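You operate a simulated robot arm through the tools that you are given. There is no shell and no other tool.

You run a simulated two-armed robot. Do the job below in one go: nothing can be reset, and whatever is moved stays where it is left.

Task
Make the grinder ready and give it a test run up to speed.
Fine: grit tray home and both shields down first; off again, wheels at rest.

It is judged by the outcome, as a careful person would: the job done as asked, and still so three seconds after it is handed in. It fails if anything else is knocked over, pushed out of place, dropped, spilled or broken.

Robot
Two 7-joint arms with fingered hands on one trunk that stands fixed in place. Base frame: the origin is at the foot of the trunk, x ahead of it, y to its left, z up. Lengths are in mm, angles in degrees, forces in N, time in s.
The left shoulder is at [46, 125, 1151], the right one opposite. With the tool pointing down near the work surface each hand reaches from about 340 to 820 mm from the base axis, measured 20 degrees to its own side. Payload 4 kg a hand.
The tool frame of a hand sits at the grasp point between the pads (the TCP): z along the fingers, y along the line on which they close. The tips reach 29 mm beyond it. The gripper opens to 100 mm; its body begins 34 mm behind the TCP. The gripper is a hand of 5 fingers: y runs from the thumb to the fingers, the wrist lies at [-15, -105, -177] in the tool frame, and closing takes about 1.5 s.
Orientation is told as [roll, pitch, yaw] about the base's x, y, z axes, in that order, counted from this pose: with the fingers straight down and the wrist toward the robot, the tool's x, y and z point along [0, 1, 0], [1, 0, 0] and [0, 0, -1] of the base frame.

Tools
- The arms move only by the tool nudge_tool. It takes "left_deltas", "right_deltas" or both (then of equal length, played together; a hand with none holds still); each is a list of rows, each a list of 6 numbers: the turn, a rotation vector about the base's x, y, z in units of 4 degrees (1.0 is 4 degrees), then the shift along the base's x, y, z in units of 40 mm (1.0 is 40 mm). In form: [[rx, ry, rz, dx, dy, dz], ...]. A call has 1 to 20 rows; each row shifts and turns the commanded pose from where the row before left it. "left_jaw" and "right_jaw" are, for a hand that has rows, the closure, from 0 (fully open) to 1 (shut), set as the call begins (left out, the last holds). A call with a number of a shift or a turn outside -1 to 1 is refused whole. Each row takes 0.2 s and may step no farther than 50 mm and 8.6 degrees from the row before; otherwise, or with a gripper value out of range, the whole call is refused. A pose out of reach is approached as far as the arm can. The call stops where the force on the tool passes 40 N (or 10 N more than at its start, if that is more) or the arm is blocked; 0.2 s more then pass. Each finger travels about 45 mm/s and halts on what it meets, pressing with about 26 N; the grip force reading is that of the motor and also rises with nothing between the fingers. The clock runs only during rows and for 0.2 s after the last one: add rows that do not move to give the fingers time. It gives the time, the measured TCP pose, the force on the tool (base axes), the opening and the grip force at its end, in the units of the frame above (readings bear some noise), with the torque about the TCP (base axes, N m) and any sound that the robot's microphone picked up.
- Cameras (640 x 400 px; columns grow to the right, rows downward): "scene" is now at [136.8, 51.3, 1317.8]; the picture's right is [0.55, -0.84, 0.00], its down [-0.16, -0.11, -0.98] and it looks along [0.82, 0.54, -0.20] (base axes); focal length 214 px, centre (320, 200). "left" rides on the left gripper at [-66, -86, -121] in its tool frame; the picture's right is [-0.76, -0.31, 0.58], its down [0.59, -0.70, 0.40] and it looks along [0.28, 0.64, 0.71] (tool axes); focal length 247 px, centre (320, 200). "right" rides on the right gripper at [66, -86, -121] in its tool frame; the picture's right is [-0.76, 0.31, -0.58], its down [-0.59, -0.70, 0.40] and it looks along [-0.28, 0.64, 0.71] (tool axes); focal length 247 px, centre (320, 200). There is no depth. A picture from a camera that has moved, and an enlarged one, comes with that camera's place and axes in the base frame and with its lens.
- grab_frame(camera): a new picture of that camera. It takes no simulated time.
- move_column(by): moves the trunk up (or, below 0, down) by that many mm; the arms and the scene camera ride with it, the base frame stays. It gives what a move gives, with no picture.
- set_fingers(index, middle, ring, little, thumb_bend, thumb_turn, hand): sets how far each is bent, from 0 (flat) to 100 (curled in); at 30 the hand is open as for a grip, at 70 the pads meet at the TCP. One left out holds its place. A second passes; each finger stops where it meets its share of the squeeze, and holds until it gets a number again. A gripper value or a shape takes the hand back. It gives what a move gives, with no picture; readings hold the bend of each and the force on index, middle, ring, little, thumb and palm. thumb_turn goes from beside the hand (0) to across from the fingers (100), as for a grip.
- hand_shape(shape, hand): the hand has 5 fingers and takes this shape, open, in about a second: jaw (thumb against the fingers, like two jaws); tri (thumb and two fingers); tip (a fingertip pinch); poke (one finger out to press); point (the index stretched); flat (the hand flat); cup (the hand cupped); fist (a fist). The gripper value then closes the fingers along that shape, each until it touches; the sizes above hold for jaw. It gives what a move gives, with no picture.
- head_to(pan, tilt): turns the head with the scene camera to pan (to the left, within 80 degrees either way) and tilt (down, from -29 to 69), counted from straight ahead of the robot (the tilt from the chest, where the trunk bows). It gives what a move gives.
- close_up(camera, box): a new picture of the part [left, top, right, bottom] of that camera's present view, enlarged. It takes no simulated time.
- job_done(): hands the job in; it is judged then, once.

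Places have to be worked out from the pictures, the camera data and where the tool is seen. Open the grippers and draw the arms clear of the work before you hand the job in, unless the task says otherwise.

The tools are called after ">>>" by a JSON object that holds its "api" and its "payload". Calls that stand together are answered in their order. nudge_tool: Moves the arms, as the interface text tells. Its arguments: {"type":"object","properties":{"left_deltas":{"type":"array","items":{"type":"array","items":{"type":"number"}}},"left_jaw":{"type":"number"},"right_deltas":{"type":"array","items":{"type":"array","items":{"type":"number"}}},"right_jaw":{"type":"number"}},"required":[]} The other tools are called the same way: move_column (by) moves the trunk up or down; hand_shape (shape, hand) gives the hand a shape; set_fingers (index, middle, ring, little, thumb_bend, thumb_turn, hand) moves the fingers one by one; head_to (pan, tilt) turns the head that bears the scene camera; grab_frame (camera) takes a picture; close_up (camera, box) takes an enlarged picture of a part of a camera's view; job_done () hands the job in.

At the start:

```text
t: 0.0
left_position: [378.5, 456.5, 1306.6]
left_tool_rot: [0.0, 0.0, -0.1]
left_contact_force: [-0.7, -0.8, 0.6]
left_wrist_torque: [0.0, 0.03, -0.02]
left_width: 99.7
left_finger_force: 0.1
left_shape: jaw
left_bend: [30.0, 30.0, 30.0, 30.0, 30.0, 98.0]
left_finger forces: [0.0, 0.1, 0.0, 0.0, 0.0, 0.0]
right_position: [474.0, 88.1, 1366.0]
right_tool_rot: [0.1, 0.1, -0.1]
right_contact_force: [0.4, 0.3, 0.1]
right_wrist_torque: [-0.06, -0.01, -0.02]
right_width: 99.8
right_finger_force: 0.1
right_shape: jaw
right_bend: [30.0, 30.0, 30.0, 30.0, 30.0, 98.0]
right_finger forces: [0.0, 0.0, 0.0, 0.0, 0.0, 0.1]
trunk travel left (down, up): [-350.0, 397.0]
head pan, tilt (commanded): [33.1, 11.2]
```

scene: 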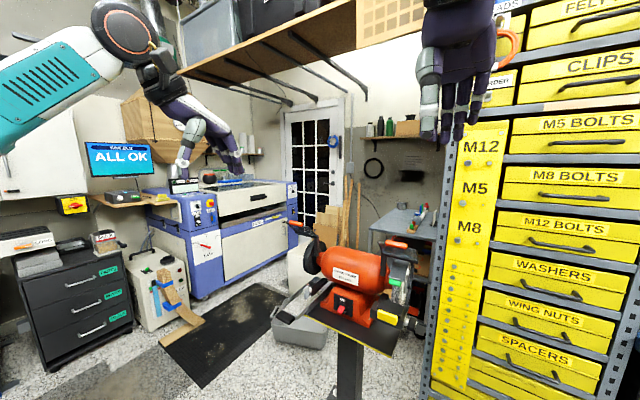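
right: 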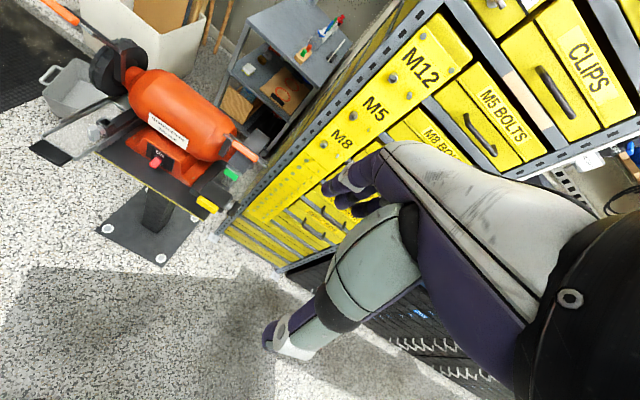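
left: 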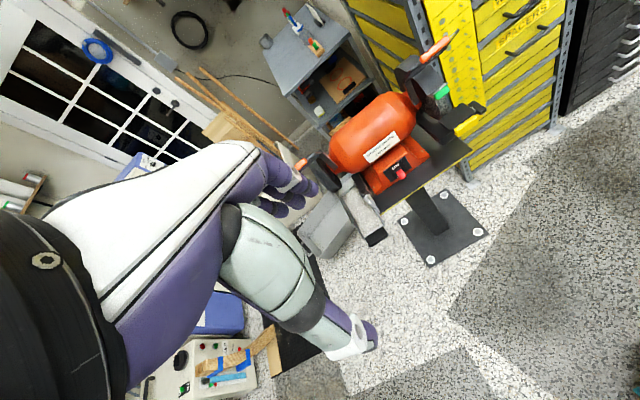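

I start by looking closely at the grinder to understand its tray, shields, switch and knobs.

>>> {"api": "close_up", "payload": {"camera": "scene", "box": [260, 200, 440, 370]}}

>>> {"api": "close_up", "payload": {"camera": "right", "box": [20, 0, 280, 240]}}

>>> {"api": "close_up", "payload": {"camera": "left", "box": [270, 20, 510, 270]}}

```text
2.35 times, centred on (350, 285) of scene
camera zoom: at [136.8, 51.3, 1317.8], right [0.55, -0.84, 0.0], down [-0.16, -0.11, -0.98], along [0.82, 0.54, -0.2], focal length 505 px, centre (249, 0)
```

zoom: 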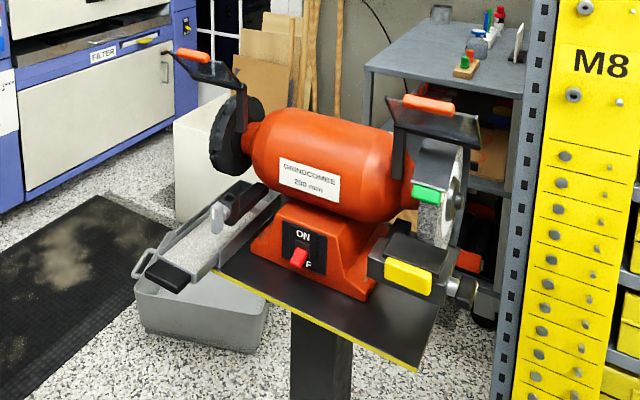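

```text
1.67 times, centred on (150, 120) of right
camera zoom: at [388.0, 153.7, 1486.9], right [0.31, -0.76, 0.58], down [-0.7, -0.59, -0.4], along [0.64, -0.28, -0.71], focal length 412 px, centre (603, 333)
```

zoom: 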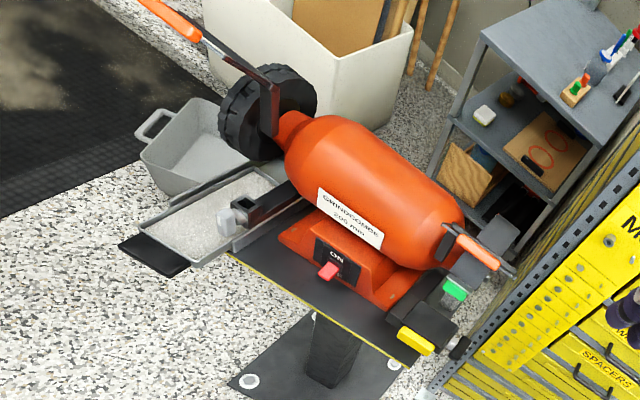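

```text
1.60 times, centred on (390, 145) of left
camera zoom: at [292.6, 390.9, 1428.7], right [-0.31, -0.76, -0.58], down [-0.7, 0.59, -0.4], along [0.64, 0.28, -0.71], focal length 395 px, centre (208, 288)
```

zoom: 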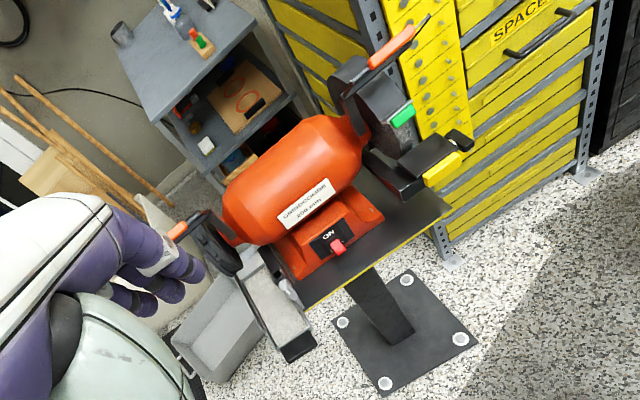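

The grinder stands about 750 mm ahead and 370 mm to the left, with both shields up and the tray (front handle around [639, 532, 763]) apparently pulled out. I'll look closer at each part before moving.

>>> {"api": "close_up", "payload": {"camera": "scene", "box": [295, 210, 345, 330]}}

>>> {"api": "close_up", "payload": {"camera": "scene", "box": [365, 225, 435, 335]}}

>>> {"api": "close_up", "payload": {"camera": "scene", "box": [300, 250, 400, 330]}}

>>> {"api": "close_up", "payload": {"camera": "right", "box": [30, 0, 150, 120]}}

>>> {"api": "close_up", "payload": {"camera": "left", "box": [380, 20, 500, 150]}}

```text
3.33 times, centred on (320, 270) of scene
camera zoom: at [136.8, 51.3, 1317.8], right [0.55, -0.84, 0.0], down [-0.16, -0.11, -0.98], along [0.82, 0.54, -0.2], focal length 715 px, centre (320, -33)
```

zoom: 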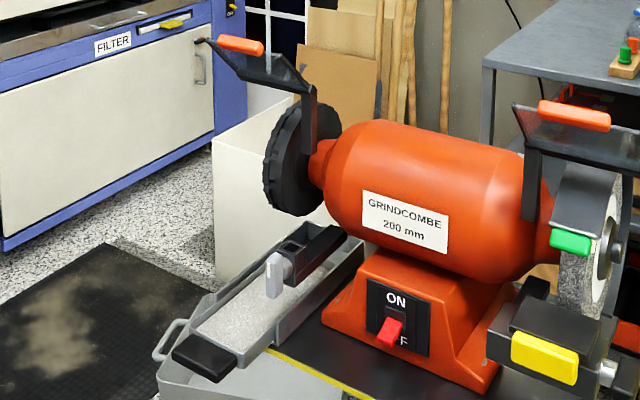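

```text
3.64 times, centred on (400, 280) of scene
camera zoom: at [136.8, 51.3, 1317.8], right [0.55, -0.84, 0.0], down [-0.16, -0.11, -0.98], along [0.82, 0.54, -0.2], focal length 780 px, centre (29, -91)
```

zoom: 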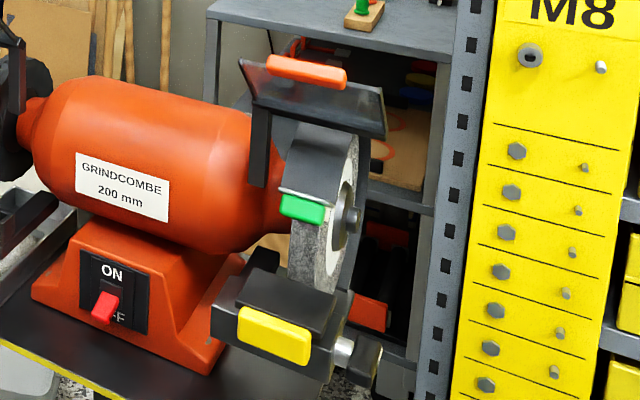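

```text
5.00 times, centred on (350, 290) of scene
camera zoom: at [136.8, 51.3, 1317.8], right [0.55, -0.84, 0.0], down [-0.16, -0.11, -0.98], along [0.82, 0.54, -0.2], focal length 1072 px, centre (170, -250)
```

zoom: 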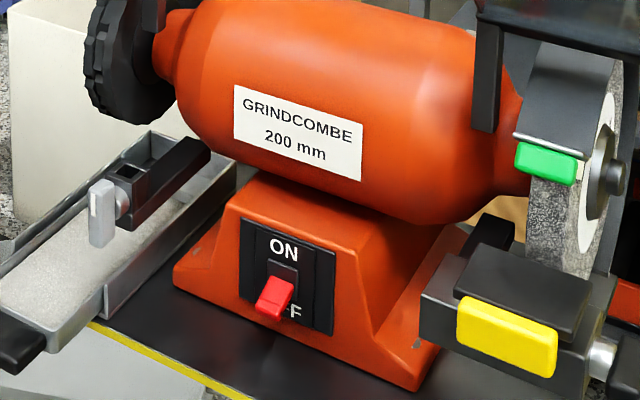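

```text
3.33 times, centred on (90, 60) of right
camera zoom: at [388.0, 153.7, 1486.9], right [0.31, -0.76, 0.58], down [-0.7, -0.59, -0.4], along [0.64, -0.28, -0.71], focal length 823 px, centre (1087, 667)
```

zoom: 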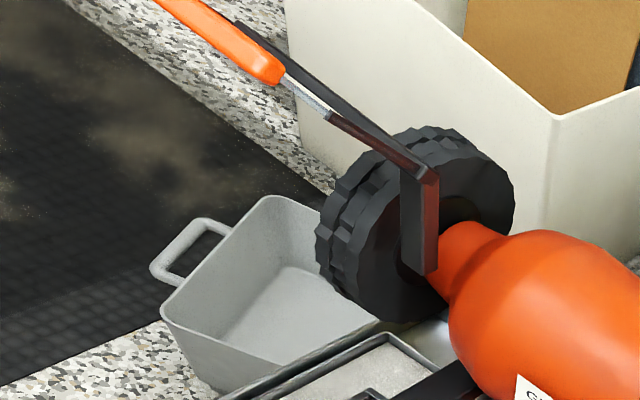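

```text
3.08 times, centred on (440, 85) of left
camera zoom: at [292.6, 390.9, 1428.7], right [-0.31, -0.76, -0.58], down [-0.7, 0.59, -0.4], along [0.64, 0.28, -0.71], focal length 760 px, centre (-49, 554)
```

zoom: 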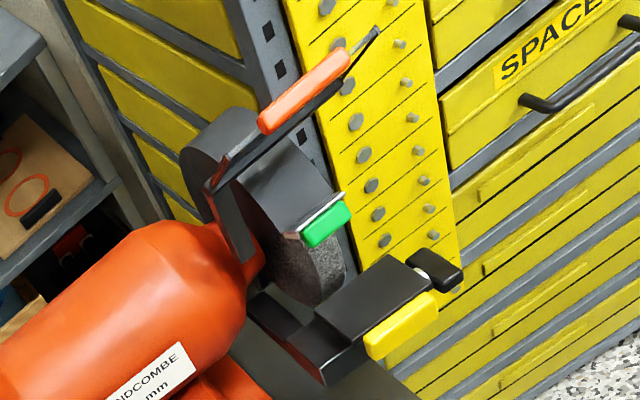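

Both shields are up at about z≈1080 (handles near [732, 546, 1078] and [726, 187, 1084]), and the switch is at about [752, 368, 785] in OFF. Before moving the arms I look around the robot for obstacles.

>>> {"api": "head_to", "payload": {"pan": -30, "tilt": 25}}

>>> {"api": "grab_frame", "payload": {"camera": "scene"}}

>>> {"api": "head_to", "payload": {"pan": 28, "tilt": 32}}

>>> {"api": "grab_frame", "payload": {"camera": "scene"}}

```text
t: 1.3
left_position: [377.5, 456.4, 1307.5]
left_tool_rot: [-0.1, -0.1, -0.1]
left_contact_force: [0.3, -0.9, -0.3]
left_wrist_torque: [0.01, -0.01, 0.0]
left_width: 99.9
left_finger_force: 0.0
left_shape: jaw
left_bend: [30.0, 30.0, 30.0, 30.0, 30.0, 98.0]
left_finger forces: [0.0, 0.0, 0.1, 0.0, 0.0, 0.0]
right_position: [473.1, 89.1, 1364.8]
right_tool_rot: [0.0, 0.0, 0.0]
right_contact_force: [0.1, -0.5, 0.6]
right_wrist_torque: [-0.01, 0.02, 0.0]
right_width: 99.9
right_finger_force: 0.0
right_shape: jaw
right_bend: [30.0, 30.0, 30.0, 30.0, 30.0, 98.0]
right_finger forces: [0.0, 0.0, 0.0, 0.0, 0.0, 0.1]
trunk travel left (down, up): [-350.0, 397.0]
head pan, tilt (commanded): [-30.0, 25.0]
```

```text
taken
camera scene: at [138.6, -45.6, 1295.5], right [-0.5, -0.87, 0.0], down [-0.37, 0.21, -0.91], along [0.79, -0.45, -0.42], focal length 214 px, centre (320, 200)
```

scene: 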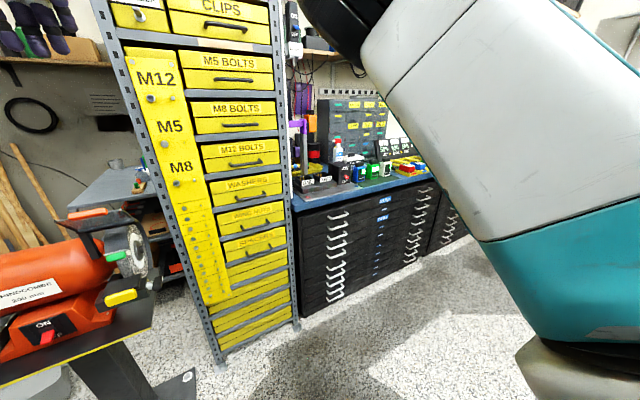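

```text
t: 2.6
left_position: [379.6, 456.7, 1306.8]
left_tool_rot: [0.0, 0.0, 0.0]
left_contact_force: [0.2, -0.4, -0.5]
left_wrist_torque: [-0.01, 0.01, 0.0]
left_width: 99.7
left_finger_force: 0.1
left_shape: jaw
left_bend: [30.0, 30.0, 30.0, 30.0, 30.0, 98.0]
left_finger forces: [0.1, 0.0, 0.0, 0.1, 0.0, 0.1]
right_position: [473.7, 88.3, 1366.5]
right_tool_rot: [0.0, 0.0, -0.1]
right_contact_force: [0.0, -0.4, 0.1]
right_wrist_torque: [0.03, -0.01, 0.01]
right_width: 99.6
right_finger_force: 0.1
right_shape: jaw
right_bend: [30.0, 30.0, 30.0, 30.0, 30.0, 98.0]
right_finger forces: [0.1, 0.0, 0.1, 0.0, 0.1, 0.0]
trunk travel left (down, up): [-350.0, 397.0]
head pan, tilt (commanded): [28.0, 32.0]
```

```text
taken
camera scene: at [137.9, 42.4, 1284.4], right [0.47, -0.88, 0.0], down [-0.47, -0.25, -0.85], along [0.75, 0.4, -0.53], focal length 214 px, centre (320, 200)
```

scene: 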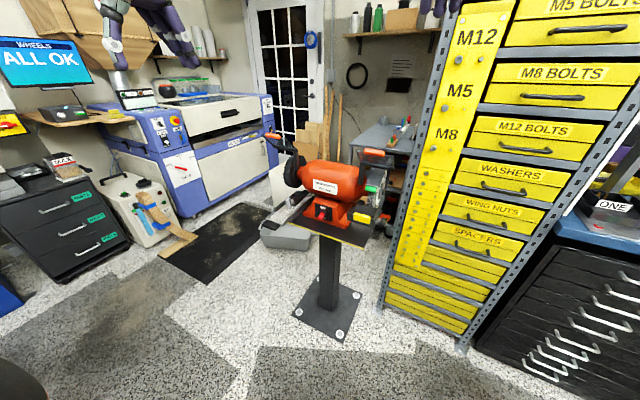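

The surroundings near the arms are clear; the drawer cabinet front is around x≈1000+. I zoom on the monitor in case it reports grinder status.

>>> {"api": "close_up", "payload": {"camera": "scene", "box": [0, 30, 130, 140]}}

>>> {"api": "close_up", "payload": {"camera": "scene", "box": [255, 120, 405, 260]}}

```text
3.64 times, centred on (65, 85) of scene
camera zoom: at [137.9, 42.4, 1284.4], right [0.47, -0.88, 0.0], down [-0.47, -0.25, -0.85], along [0.75, 0.4, -0.53], focal length 780 px, centre (1247, 618)
```

zoom: 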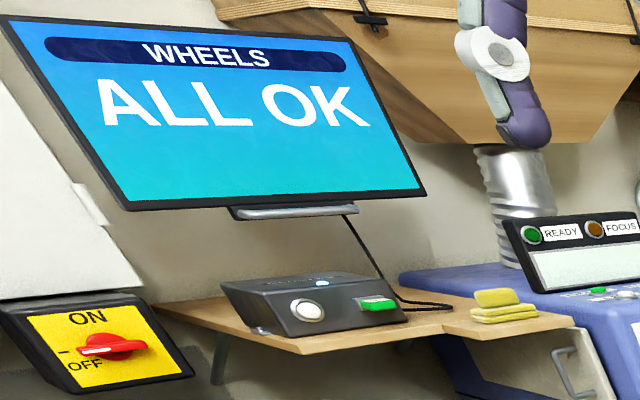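

```text
2.86 times, centred on (330, 190) of scene
camera zoom: at [137.9, 42.4, 1284.4], right [0.47, -0.88, 0.0], down [-0.47, -0.25, -0.85], along [0.75, 0.4, -0.53], focal length 613 px, centre (291, 229)
```

zoom: 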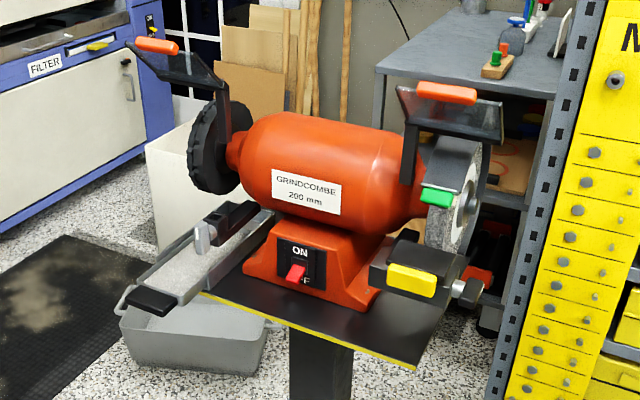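

The monitor says "WHEELS ALL OK", which may be just a status page. I move the right arm out of the way (back and to the right, yawed so its camera faces the grinder) and bring the left hand toward the left shield with fingers pitched forward.

>>> {"api": "nudge_tool", "payload": {"left_deltas": [[0, -1, 0, 0.35, 0.1, -0.15], [0, -1, 0, 0.35, 0.1, -0.15], [0, -1, 0, 0.35, 0.1, -0.15], [0, -1, 0, 0.35, 0.1, -0.15], [0, -1, 0, 0.35, 0.1, -0.15], [0, -1, 0, 0.35, 0.1, -0.15], [0, -1, 0, 0.35, 0.1, -0.15], [0, -1, 0, 0.35, 0.1, -0.15], [0, -1, 0, 0.35, 0.1, -0.15], [0, -1, 0, 0.35, 0.1, -0.15], [0, -1, 0, 0.35, 0.1, -0.15], [0, 0, 1, 0.2, 0, -0.1], [0, 0, 1, 0.2, 0, -0.1], [0, 0, 1, 0.2, 0, -0.1], [0, 0, 1, 0.2, 0, -0.1], [0, 0, 1, 0.2, 0, -0.1]], "right_deltas": [[0, 0, 1, -0.1, -0.35, 0], [0, 0, 1, -0.1, -0.35, 0], [0, 0, 1, -0.1, -0.35, 0], [0, 0, 1, -0.1, -0.35, 0], [0, 0, 1, -0.1, -0.35, 0], [0, 0, 1, -0.1, -0.35, 0], [0, 0, 1, -0.1, -0.35, 0], [0, 0, 1, -0.1, -0.35, 0], [0, 0, 1, -0.1, -0.35, 0], [0, 0, 1, -0.1, -0.35, 0], [0, 0, 0, -0.1, -0.35, 0], [0, 0, 0, -0.1, -0.35, 0], [0, 0, 0, -0.1, -0.35, 0], [0, 0, 0, -0.1, -0.35, 0], [0, 0, 0, -0.1, -0.35, 0], [0, 0, 0, -0.1, -0.35, 0]]}}

>>> {"api": "grab_frame", "payload": {"camera": "scene"}}

>>> {"api": "grab_frame", "payload": {"camera": "left"}}

>>> {"api": "grab_frame", "payload": {"camera": "right"}}

```text
t: 6.0
left_position: [572.3, 499.9, 1220.9]
left_tool_rot: [0.0, -44.0, 19.9]
left_contact_force: [-0.4, -0.5, 0.3]
left_wrist_torque: [0.0, -0.02, 0.02]
left_width: 99.7
left_finger_force: 0.0
left_shape: jaw
left_bend: [30.0, 30.0, 30.0, 30.0, 30.0, 98.0]
left_finger forces: [0.0, 0.0, 0.0, 0.0, 0.1, 0.0]
right_position: [410.4, -136.5, 1365.8]
right_tool_rot: [0.1, 0.1, 39.8]
right_contact_force: [0.2, -0.6, 0.6]
right_wrist_torque: [0.04, 0.04, 0.0]
right_width: 99.6
right_finger_force: 0.1
right_shape: jaw
right_bend: [30.0, 30.0, 30.0, 30.0, 30.0, 98.0]
right_finger forces: [0.1, 0.0, 0.0, 0.0, 0.0, 0.1]
trunk travel left (down, up): [-350.0, 397.0]
head pan, tilt (commanded): [28.0, 32.0]
```

```text
taken
camera scene: at [138.1, 41.7, 1284.4], right [0.47, -0.88, 0.0], down [-0.47, -0.25, -0.85], along [0.75, 0.4, -0.53], focal length 214 px, centre (320, 200)
```

scene: 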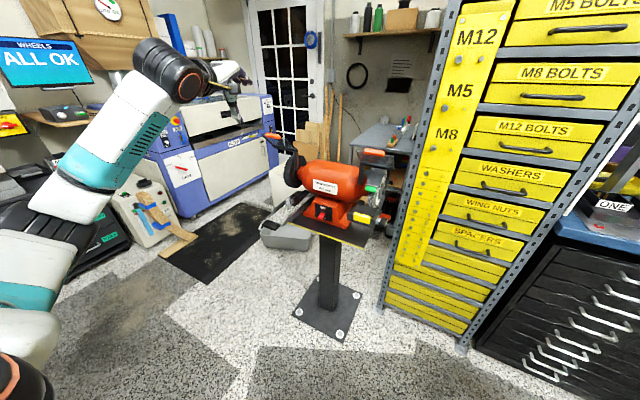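

```text
taken
camera left: at [457.6, 387.8, 1248.9], right [0.43, -0.65, -0.63], down [-0.42, 0.48, -0.77], along [0.8, 0.59, -0.07], focal length 247 px, centre (320, 200)
```

left: 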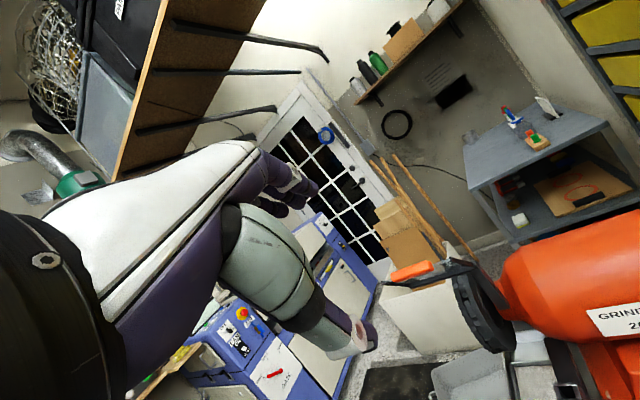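

```text
taken
camera right: at [302.2, -142.0, 1486.4], right [0.72, -0.38, 0.58], down [-0.16, -0.9, -0.4], along [0.67, 0.19, -0.71], focal length 247 px, centre (320, 200)
```

right: 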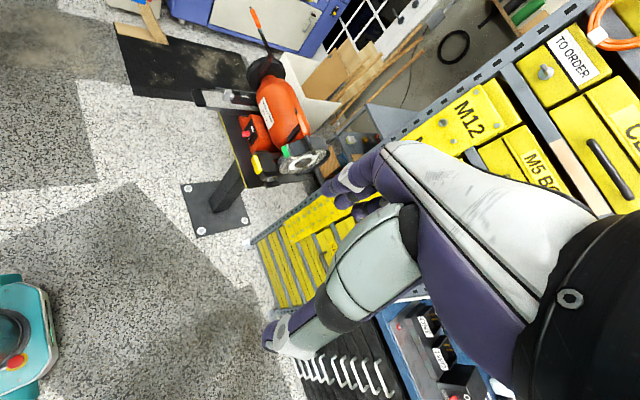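

The left shield handle appears exactly where predicted ([732, 546, 1078]). I zoom into the left and right hand cameras for the shield and tray details.

>>> {"api": "close_up", "payload": {"camera": "left", "box": [370, 230, 600, 390]}}

>>> {"api": "close_up", "payload": {"camera": "right", "box": [180, 0, 340, 190]}}

```text
2.50 times, centred on (485, 310) of left
camera zoom: at [457.6, 387.8, 1248.9], right [0.43, -0.65, -0.63], down [-0.42, 0.48, -0.77], along [0.8, 0.59, -0.07], focal length 617 px, centre (-92, -75)
```

zoom: 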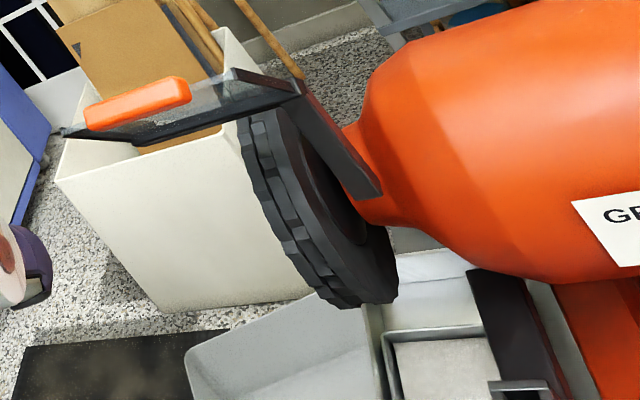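

```text
2.11 times, centred on (260, 95) of right
camera zoom: at [302.2, -142.0, 1486.4], right [0.72, -0.38, 0.58], down [-0.16, -0.9, -0.4], along [0.67, 0.19, -0.71], focal length 520 px, centre (446, 421)
```

zoom: 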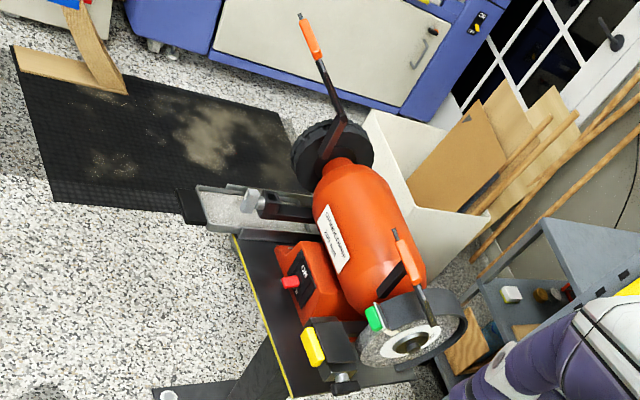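

The shield plate lies in a plane sloping from about (x 804, z 1009) up to the handle at (732, 1078), so my hand's pitch of −44° is parallel to it. I advance the left hand to a pre-hook pose just in front of and above the handle.

>>> {"api": "nudge_tool", "payload": {"left_deltas": [[0, 0, 0, 0.673, 0.17, -0.5375], [0, 0, 0, 0.673, 0.17, -0.5375], [0, 0, 0, 0.673, 0.17, -0.5375], [0, 0, 0, 0.673, 0.17, -0.5375]]}}

>>> {"api": "grab_frame", "payload": {"camera": "left"}}

>>> {"api": "close_up", "payload": {"camera": "scene", "box": [220, 60, 400, 260]}}

>>> {"api": "close_up", "payload": {"camera": "right", "box": [180, 0, 340, 190]}}

```text
t: 7.0
left_position: [680.4, 526.0, 1134.7]
left_tool_rot: [0.2, -44.0, 19.9]
left_contact_force: [0.3, -0.8, 0.8]
left_wrist_torque: [-0.03, 0.04, 0.04]
left_width: 99.7
left_finger_force: 0.0
left_shape: jaw
left_bend: [30.0, 30.0, 30.0, 30.0, 30.0, 98.0]
left_finger forces: [0.1, 0.0, 0.0, 0.0, 0.1, 0.1]
right_position: [410.9, -135.4, 1365.3]
right_tool_rot: [0.1, 0.1, 39.9]
right_contact_force: [-0.4, -0.2, 0.1]
right_wrist_torque: [0.03, 0.01, 0.01]
right_width: 99.8
right_finger_force: 0.0
right_shape: jaw
right_bend: [30.0, 30.0, 30.0, 30.0, 30.0, 98.0]
right_finger forces: [0.0, 0.1, 0.0, 0.0, 0.0, 0.0]
trunk travel left (down, up): [-350.0, 397.0]
head pan, tilt (commanded): [28.0, 32.0]
```

```text
taken
camera left: at [566.3, 414.7, 1162.0], right [0.43, -0.65, -0.63], down [-0.42, 0.48, -0.77], along [0.8, 0.59, -0.07], focal length 247 px, centre (320, 200)
```

left: 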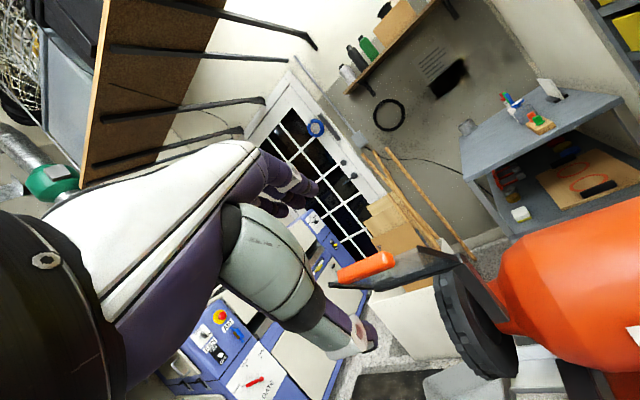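

```text
2.00 times, centred on (310, 160) of scene
camera zoom: at [138.5, 42.3, 1284.2], right [0.47, -0.88, 0.0], down [-0.47, -0.25, -0.85], along [0.75, 0.4, -0.53], focal length 429 px, centre (340, 280)
```

zoom: 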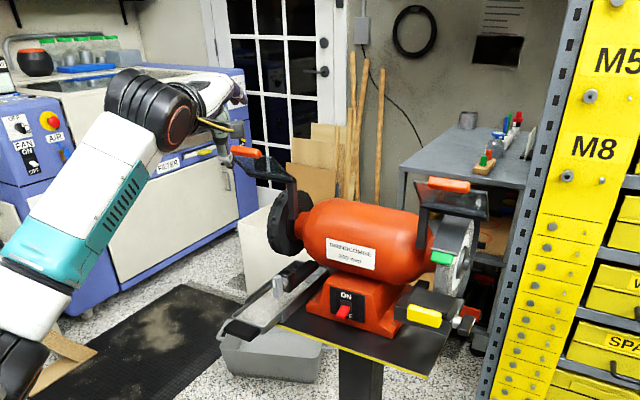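

```text
2.11 times, centred on (260, 95) of right
camera zoom: at [302.7, -141.0, 1486.3], right [0.72, -0.38, 0.58], down [-0.16, -0.9, -0.4], along [0.67, 0.19, -0.71], focal length 520 px, centre (446, 421)
```

zoom: 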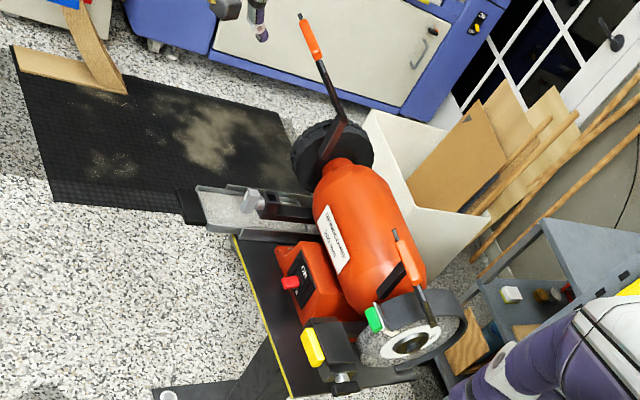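

The arm reached the pose precisely; the handle now sits ahead between fingers and thumb. I advance along the finger direction so the handle comes between them.

>>> {"api": "nudge_tool", "payload": {"left_deltas": [[0, 0, 0, 0.435, 0.158, -0.48], [0, 0, 0, 0.435, 0.158, -0.48], [0, 0, 0, 0.435, 0.158, -0.48]]}}

>>> {"api": "grab_frame", "payload": {"camera": "left"}}

>>> {"api": "close_up", "payload": {"camera": "scene", "box": [240, 80, 340, 180]}}

>>> {"api": "close_up", "payload": {"camera": "right", "box": [200, 0, 290, 90]}}

```text
t: 7.8
left_position: [732.0, 546.5, 1075.5]
left_tool_rot: [0.1, -44.0, 19.9]
left_contact_force: [-0.4, 0.7, 0.3]
left_wrist_torque: [-0.01, -0.01, 0.04]
left_width: 99.6
left_finger_force: 0.1
left_shape: jaw
left_bend: [30.0, 30.0, 30.0, 30.0, 30.0, 98.0]
left_finger forces: [0.0, 0.0, 0.0, 0.1, 0.0, 0.0]
right_position: [409.8, -136.7, 1365.3]
right_tool_rot: [0.1, 0.1, 40.0]
right_contact_force: [-0.3, -0.9, 0.1]
right_wrist_torque: [0.05, 0.0, -0.03]
right_width: 99.9
right_finger_force: 0.1
right_shape: jaw
right_bend: [30.0, 30.0, 30.0, 30.0, 30.0, 98.0]
right_finger forces: [0.0, 0.0, 0.1, 0.0, 0.1, 0.1]
trunk travel left (down, up): [-350.0, 397.0]
head pan, tilt (commanded): [28.0, 32.0]
```

```text
taken
camera left: at [618.4, 435.1, 1103.7], right [0.43, -0.65, -0.63], down [-0.42, 0.48, -0.77], along [0.8, 0.59, -0.07], focal length 247 px, centre (320, 200)
```

left: 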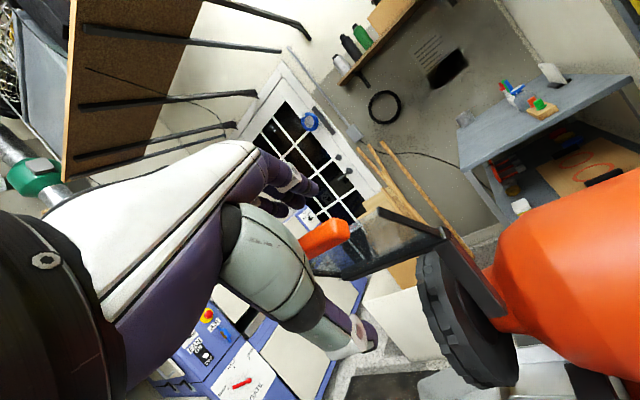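

```text
4.00 times, centred on (290, 130) of scene
camera zoom: at [138.5, 42.4, 1284.2], right [0.47, -0.88, 0.0], down [-0.47, -0.25, -0.85], along [0.75, 0.4, -0.53], focal length 858 px, centre (440, 480)
```

zoom: 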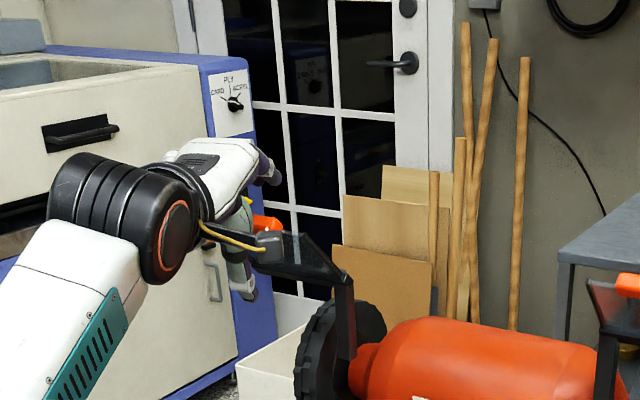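

```text
4.44 times, centred on (245, 45) of right
camera zoom: at [302.7, -140.9, 1486.3], right [0.72, -0.38, 0.58], down [-0.16, -0.9, -0.4], along [0.67, 0.19, -0.71], focal length 1098 px, centre (653, 889)
```

zoom: 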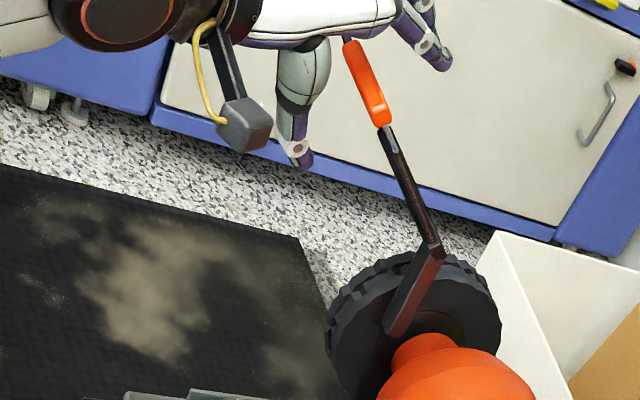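

The handle is now at the TCP, fingers above/behind it and thumb below. I pull back and down in small steps until the fingers touch it.

>>> {"api": "nudge_tool", "payload": {"left_deltas": [[0, 0, 0, -0.25, 0, -0.25], [0, 0, 0, -0.25, 0, -0.25], [0, 0, 0, -0.25, 0, -0.25], [0, 0, 0, 0, 0, 0]]}}

>>> {"api": "grab_frame", "payload": {"camera": "left"}}

>>> {"api": "close_up", "payload": {"camera": "right", "box": [200, 0, 290, 90]}}

```text
t: 8.8
left_position: [702.3, 547.1, 1046.1]
left_tool_rot: [0.1, -44.0, 19.9]
left_contact_force: [-0.2, -0.5, 0.7]
left_wrist_torque: [0.0, -0.04, 0.02]
left_width: 100.0
left_finger_force: 0.1
left_shape: jaw
left_bend: [30.0, 30.0, 30.0, 30.0, 30.0, 98.0]
left_finger forces: [0.1, 0.0, 0.4, 0.1, 0.0, 0.1]
right_position: [410.0, -136.9, 1364.6]
right_tool_rot: [0.1, 0.0, 39.8]
right_contact_force: [0.3, 0.5, 0.1]
right_wrist_torque: [-0.04, 0.0, 0.03]
right_width: 99.6
right_finger_force: 0.1
right_shape: jaw
right_bend: [30.0, 30.0, 30.0, 30.0, 30.0, 98.0]
right_finger forces: [0.0, 0.1, 0.0, 0.0, 0.0, 0.0]
trunk travel left (down, up): [-350.0, 397.0]
head pan, tilt (commanded): [28.0, 32.0]
```

```text
taken
camera left: at [587.2, 434.6, 1074.2], right [0.43, -0.65, -0.63], down [-0.42, 0.48, -0.77], along [0.8, 0.59, -0.07], focal length 247 px, centre (320, 200)
```

left: 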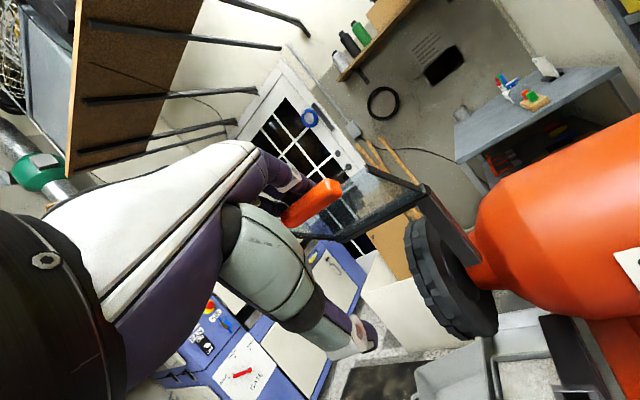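

```text
4.44 times, centred on (245, 45) of right
camera zoom: at [302.0, -141.1, 1486.5], right [0.72, -0.38, 0.58], down [-0.16, -0.9, -0.4], along [0.67, 0.19, -0.71], focal length 1098 px, centre (653, 889)
```

zoom: 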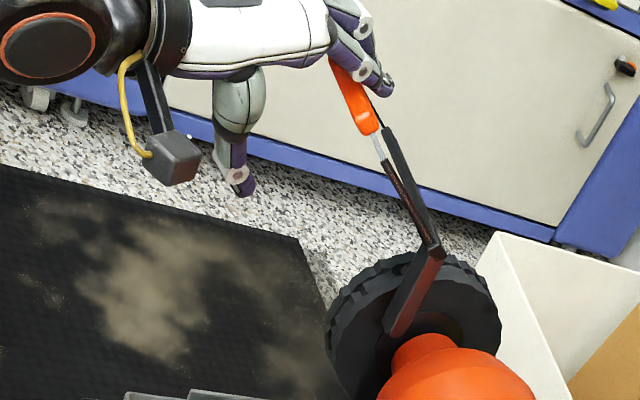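

Only a whisper of force and the plate moved ~7°, while its support arm stayed still: so the hinge is at the arm top, about (x 804, z 1009), radius ~100. I follow the arc about that hinge, pitching the hand further as it comes down.

>>> {"api": "nudge_tool", "payload": {"left_deltas": [[0, -1, 0, -0.06, 0, -0.2], [0, -1, 0, -0.06, 0, -0.2], [0, -1, 0, -0.04, 0, -0.21], [0, -1, 0, -0.03, 0, -0.22], [0, -1, 0, -0.02, 0, -0.22], [0, -1, 0, -0.02, 0, -0.22]]}}

>>> {"api": "grab_frame", "payload": {"camera": "left"}}

>>> {"api": "close_up", "payload": {"camera": "right", "box": [200, 0, 290, 90]}}

>>> {"api": "close_up", "payload": {"camera": "scene", "box": [240, 80, 340, 180]}}

```text
t: 10.2
left_position: [692.1, 546.9, 995.2]
left_tool_rot: [-19.4, -65.3, 36.2]
left_contact_force: [0.2, 0.1, 0.3]
left_wrist_torque: [-0.01, 0.02, 0.05]
left_width: 99.9
left_finger_force: 0.0
left_shape: jaw
left_bend: [30.0, 30.0, 30.0, 30.0, 30.0, 98.0]
left_finger forces: [0.1, 0.1, 0.0, 0.0, 0.1, 0.0]
right_position: [409.8, -136.6, 1366.3]
right_tool_rot: [0.1, 0.0, 40.0]
right_contact_force: [0.6, 1.4, -0.3]
right_wrist_torque: [0.02, 0.01, -0.02]
right_width: 99.8
right_finger_force: 0.1
right_shape: jaw
right_bend: [30.0, 30.0, 30.0, 30.0, 30.0, 98.0]
right_finger forces: [0.0, 0.0, 0.0, 0.1, 0.0, 0.0]
trunk travel left (down, up): [-350.0, 397.0]
head pan, tilt (commanded): [28.0, 32.0]
```

```text
taken
camera left: at [576.9, 435.7, 974.5], right [0.65, -0.65, -0.4], down [-0.07, 0.48, -0.88], along [0.76, 0.59, 0.27], focal length 247 px, centre (320, 200)
```

left: 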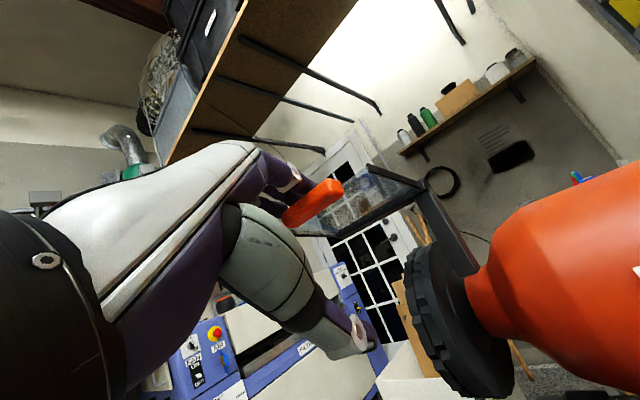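

```text
4.44 times, centred on (245, 45) of right
camera zoom: at [302.2, -140.9, 1486.4], right [0.72, -0.38, 0.58], down [-0.16, -0.9, -0.4], along [0.67, 0.19, -0.71], focal length 1098 px, centre (653, 889)
```

zoom: 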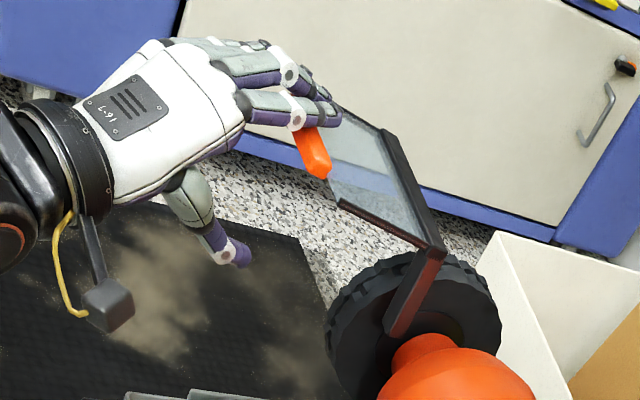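

```text
4.00 times, centred on (290, 130) of scene
camera zoom: at [138.1, 42.4, 1284.3], right [0.47, -0.88, 0.0], down [-0.47, -0.25, -0.85], along [0.75, 0.4, -0.53], focal length 858 px, centre (440, 480)
```

zoom: 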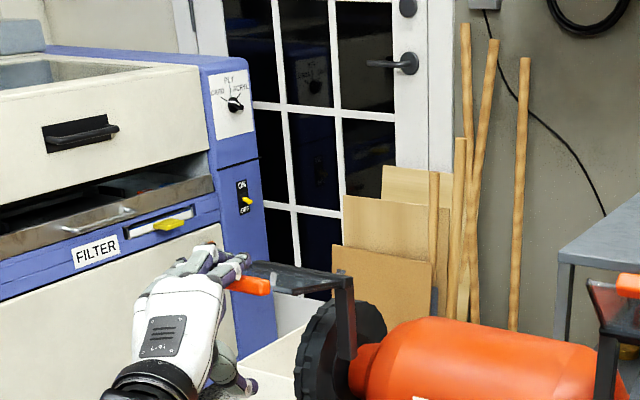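

The left shield is now about horizontal and following easily. I continue pressing down in small steps, watching force for the lower stop.

>>> {"api": "nudge_tool", "payload": {"left_deltas": [[0, 0, 0, 0, 0, -0.22], [0, 0, 0, 0, 0, -0.22], [0, 0, 0, 0.03, 0, -0.22], [0, 0, 0, 0.05, 0, -0.22]]}}

>>> {"api": "grab_frame", "payload": {"camera": "left"}}

>>> {"api": "close_up", "payload": {"camera": "right", "box": [200, 0, 290, 90]}}

>>> {"api": "close_up", "payload": {"camera": "scene", "box": [240, 80, 340, 180]}}

```text
t: 11.2
left_position: [697.4, 544.9, 962.3]
left_tool_rot: [-19.4, -65.4, 36.1]
left_contact_force: [-1.4, -0.1, 0.8]
left_wrist_torque: [0.01, -0.01, 0.07]
left_width: 99.8
left_finger_force: 0.0
left_shape: jaw
left_bend: [30.0, 30.0, 30.0, 30.0, 30.0, 98.0]
left_finger forces: [0.1, 0.0, 0.2, 0.0, 0.1, 0.1]
right_position: [409.0, -135.3, 1365.8]
right_tool_rot: [0.0, 0.0, 39.8]
right_contact_force: [-0.7, -0.1, 0.6]
right_wrist_torque: [-0.03, -0.01, 0.03]
right_width: 99.8
right_finger_force: 0.1
right_shape: jaw
right_bend: [30.0, 30.0, 30.0, 30.0, 30.0, 98.0]
right_finger forces: [0.0, 0.0, 0.0, 0.1, 0.0, 0.0]
trunk travel left (down, up): [-350.0, 397.0]
head pan, tilt (commanded): [28.0, 32.0]
```

```text
taken
camera left: at [580.8, 434.9, 940.6], right [0.65, -0.65, -0.4], down [-0.07, 0.48, -0.88], along [0.76, 0.59, 0.26], focal length 247 px, centre (320, 200)
```

left: 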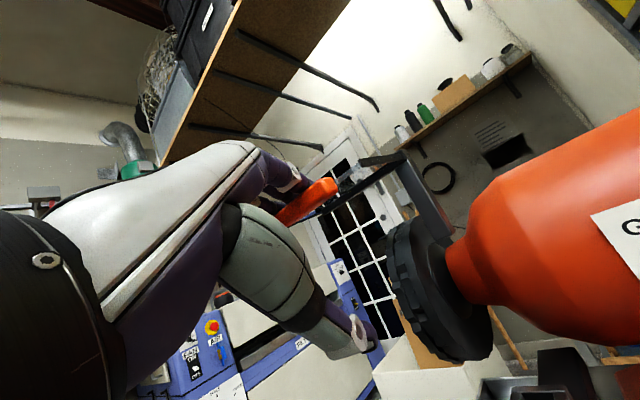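

```text
4.44 times, centred on (245, 45) of right
camera zoom: at [302.0, -141.0, 1486.5], right [0.72, -0.38, 0.58], down [-0.16, -0.9, -0.4], along [0.67, 0.19, -0.71], focal length 1098 px, centre (653, 889)
```

zoom: 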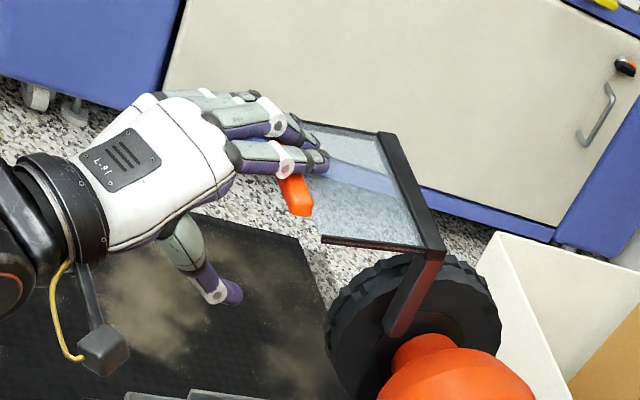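

```text
4.00 times, centred on (290, 130) of scene
camera zoom: at [137.9, 42.4, 1284.3], right [0.47, -0.88, 0.0], down [-0.47, -0.25, -0.85], along [0.75, 0.4, -0.53], focal length 858 px, centre (440, 480)
```

zoom: 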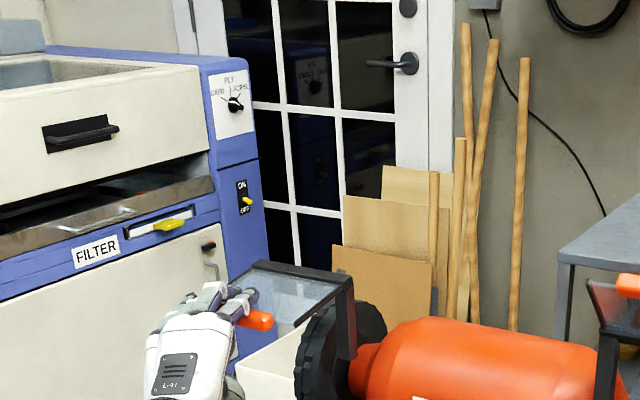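

The force is still tiny and the shield slopes downward now. I continue on the arc (down and slightly forward).

>>> {"api": "nudge_tool", "payload": {"left_deltas": [[0, 0, 0, 0.1, 0, -0.2], [0, 0, 0, 0.12, 0, -0.2], [0, 0, 0, 0.14, 0, -0.18]]}}

>>> {"api": "grab_frame", "payload": {"camera": "left"}}

>>> {"api": "close_up", "payload": {"camera": "right", "box": [200, 0, 290, 90]}}

>>> {"api": "close_up", "payload": {"camera": "scene", "box": [240, 80, 340, 180]}}

```text
t: 12.0
left_position: [711.8, 547.7, 938.0]
left_tool_rot: [-19.4, -65.3, 36.1]
left_contact_force: [1.2, 0.6, -0.1]
left_wrist_torque: [0.01, -0.02, 0.02]
left_width: 100.0
left_finger_force: 0.0
left_shape: jaw
left_bend: [30.0, 30.0, 30.0, 30.0, 30.0, 98.0]
left_finger forces: [0.1, 0.1, 0.1, 0.0, 0.0, 0.0]
right_position: [409.7, -135.3, 1365.5]
right_tool_rot: [0.2, 0.1, 39.9]
right_contact_force: [-0.2, 0.5, -1.0]
right_wrist_torque: [0.02, 0.01, 0.01]
right_width: 99.7
right_finger_force: 0.0
right_shape: jaw
right_bend: [30.0, 30.0, 30.0, 30.0, 30.0, 98.0]
right_finger forces: [0.0, 0.0, 0.0, 0.0, 0.1, 0.1]
trunk travel left (down, up): [-350.0, 397.0]
head pan, tilt (commanded): [28.0, 32.0]
```

```text
taken
camera left: at [595.2, 434.9, 917.2], right [0.65, -0.65, -0.4], down [-0.07, 0.48, -0.88], along [0.76, 0.59, 0.26], focal length 247 px, centre (320, 200)
```

left: 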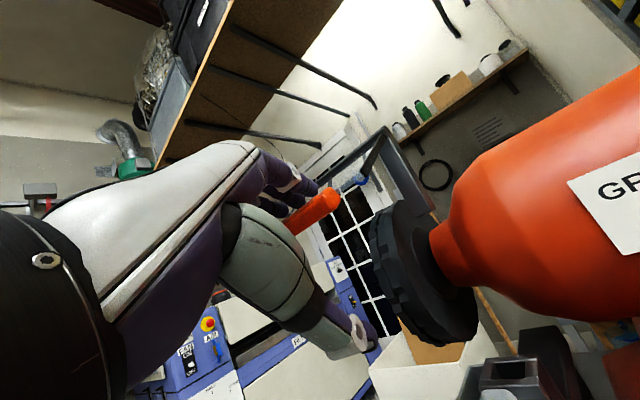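

```text
4.44 times, centred on (245, 45) of right
camera zoom: at [302.3, -141.0, 1486.4], right [0.72, -0.38, 0.58], down [-0.16, -0.9, -0.4], along [0.67, 0.19, -0.71], focal length 1098 px, centre (653, 889)
```

zoom: 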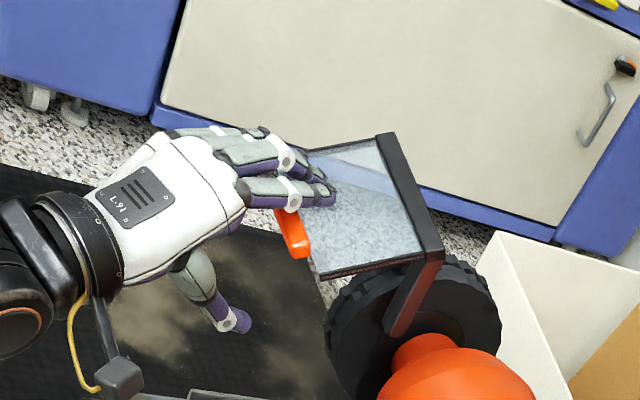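

```text
4.00 times, centred on (290, 130) of scene
camera zoom: at [138.2, 42.4, 1284.3], right [0.47, -0.88, 0.0], down [-0.47, -0.25, -0.85], along [0.75, 0.4, -0.53], focal length 858 px, centre (440, 480)
```

zoom: 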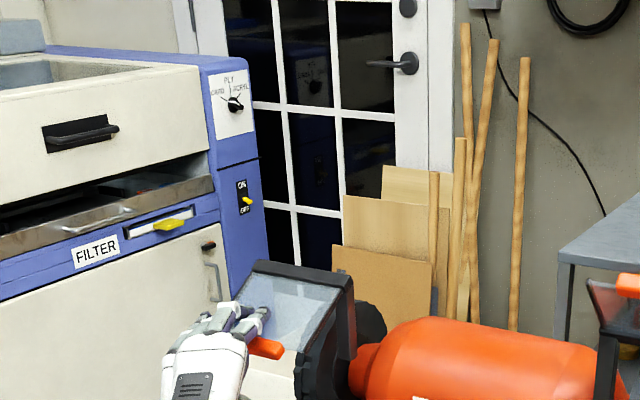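

Still free. I continue in the tangent direction a few more small steps.

>>> {"api": "nudge_tool", "payload": {"left_deltas": [[0, 0, 0, 0.11, 0, -0.17], [0, 0, 0, 0.13, 0, -0.16], [0, 0, 0, 0.14, 0, -0.15]]}}

>>> {"api": "close_up", "payload": {"camera": "right", "box": [200, 0, 290, 90]}}

>>> {"api": "close_up", "payload": {"camera": "scene", "box": [240, 80, 340, 180]}}

>>> {"api": "grab_frame", "payload": {"camera": "left"}}

```text
t: 12.9
left_position: [722.7, 548.5, 933.1]
left_tool_rot: [-20.8, -67.0, 37.5]
left_contact_force: [-23.6, -5.7, 12.9]
left_wrist_torque: [0.6, -1.56, 0.43]
left_width: 100.0
left_finger_force: 0.0
left_shape: jaw
left_bend: [27.0, 29.0, 28.0, 30.0, 30.0, 98.0]
left_finger forces: [8.7, 10.3, 4.0, 0.0, 0.0, 0.0]
right_position: [405.8, -138.9, 1365.0]
right_tool_rot: [0.0, -0.2, 39.9]
right_contact_force: [1.5, 0.3, -0.5]
right_wrist_torque: [0.02, 0.02, 0.02]
right_width: 99.6
right_finger_force: 0.0
right_shape: jaw
right_bend: [30.0, 30.0, 30.0, 30.0, 30.0, 98.0]
right_finger forces: [0.0, 0.0, 0.0, 0.0, 0.1, 0.0]
trunk travel left (down, up): [-350.0, 397.0]
head pan, tilt (commanded): [28.0, 32.0]
stopped in row 3 (left hand): the force on the tool passed its limit at 42 N (the readings are from after the stop); the commanded pose is now the measured one
```

```text
4.44 times, centred on (245, 45) of right
camera zoom: at [298.4, -142.5, 1487.1], right [0.72, -0.38, 0.58], down [-0.16, -0.9, -0.4], along [0.67, 0.19, -0.71], focal length 1098 px, centre (653, 889)
```

zoom: 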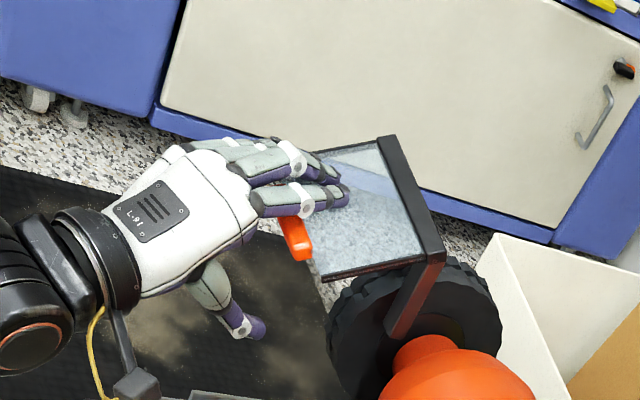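

```text
4.00 times, centred on (290, 130) of scene
camera zoom: at [134.6, 41.0, 1284.8], right [0.47, -0.88, 0.0], down [-0.47, -0.25, -0.85], along [0.75, 0.4, -0.53], focal length 858 px, centre (440, 480)
```

zoom: 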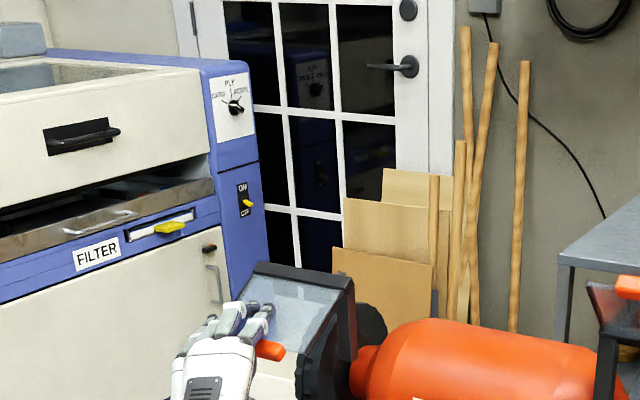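

```text
taken
camera left: at [607.6, 437.5, 908.0], right [0.66, -0.65, -0.39], down [-0.04, 0.48, -0.87], along [0.75, 0.59, 0.29], focal length 247 px, centre (320, 200)
```

left: 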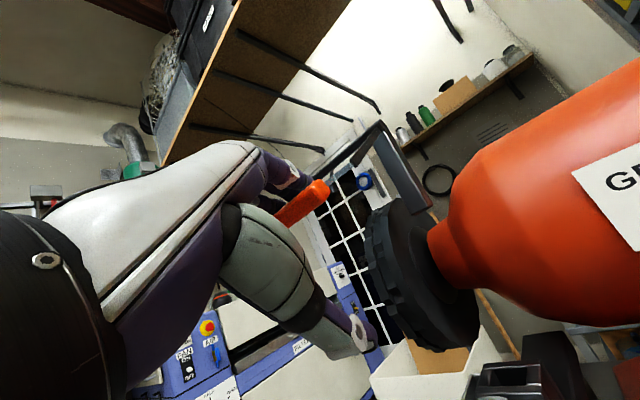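

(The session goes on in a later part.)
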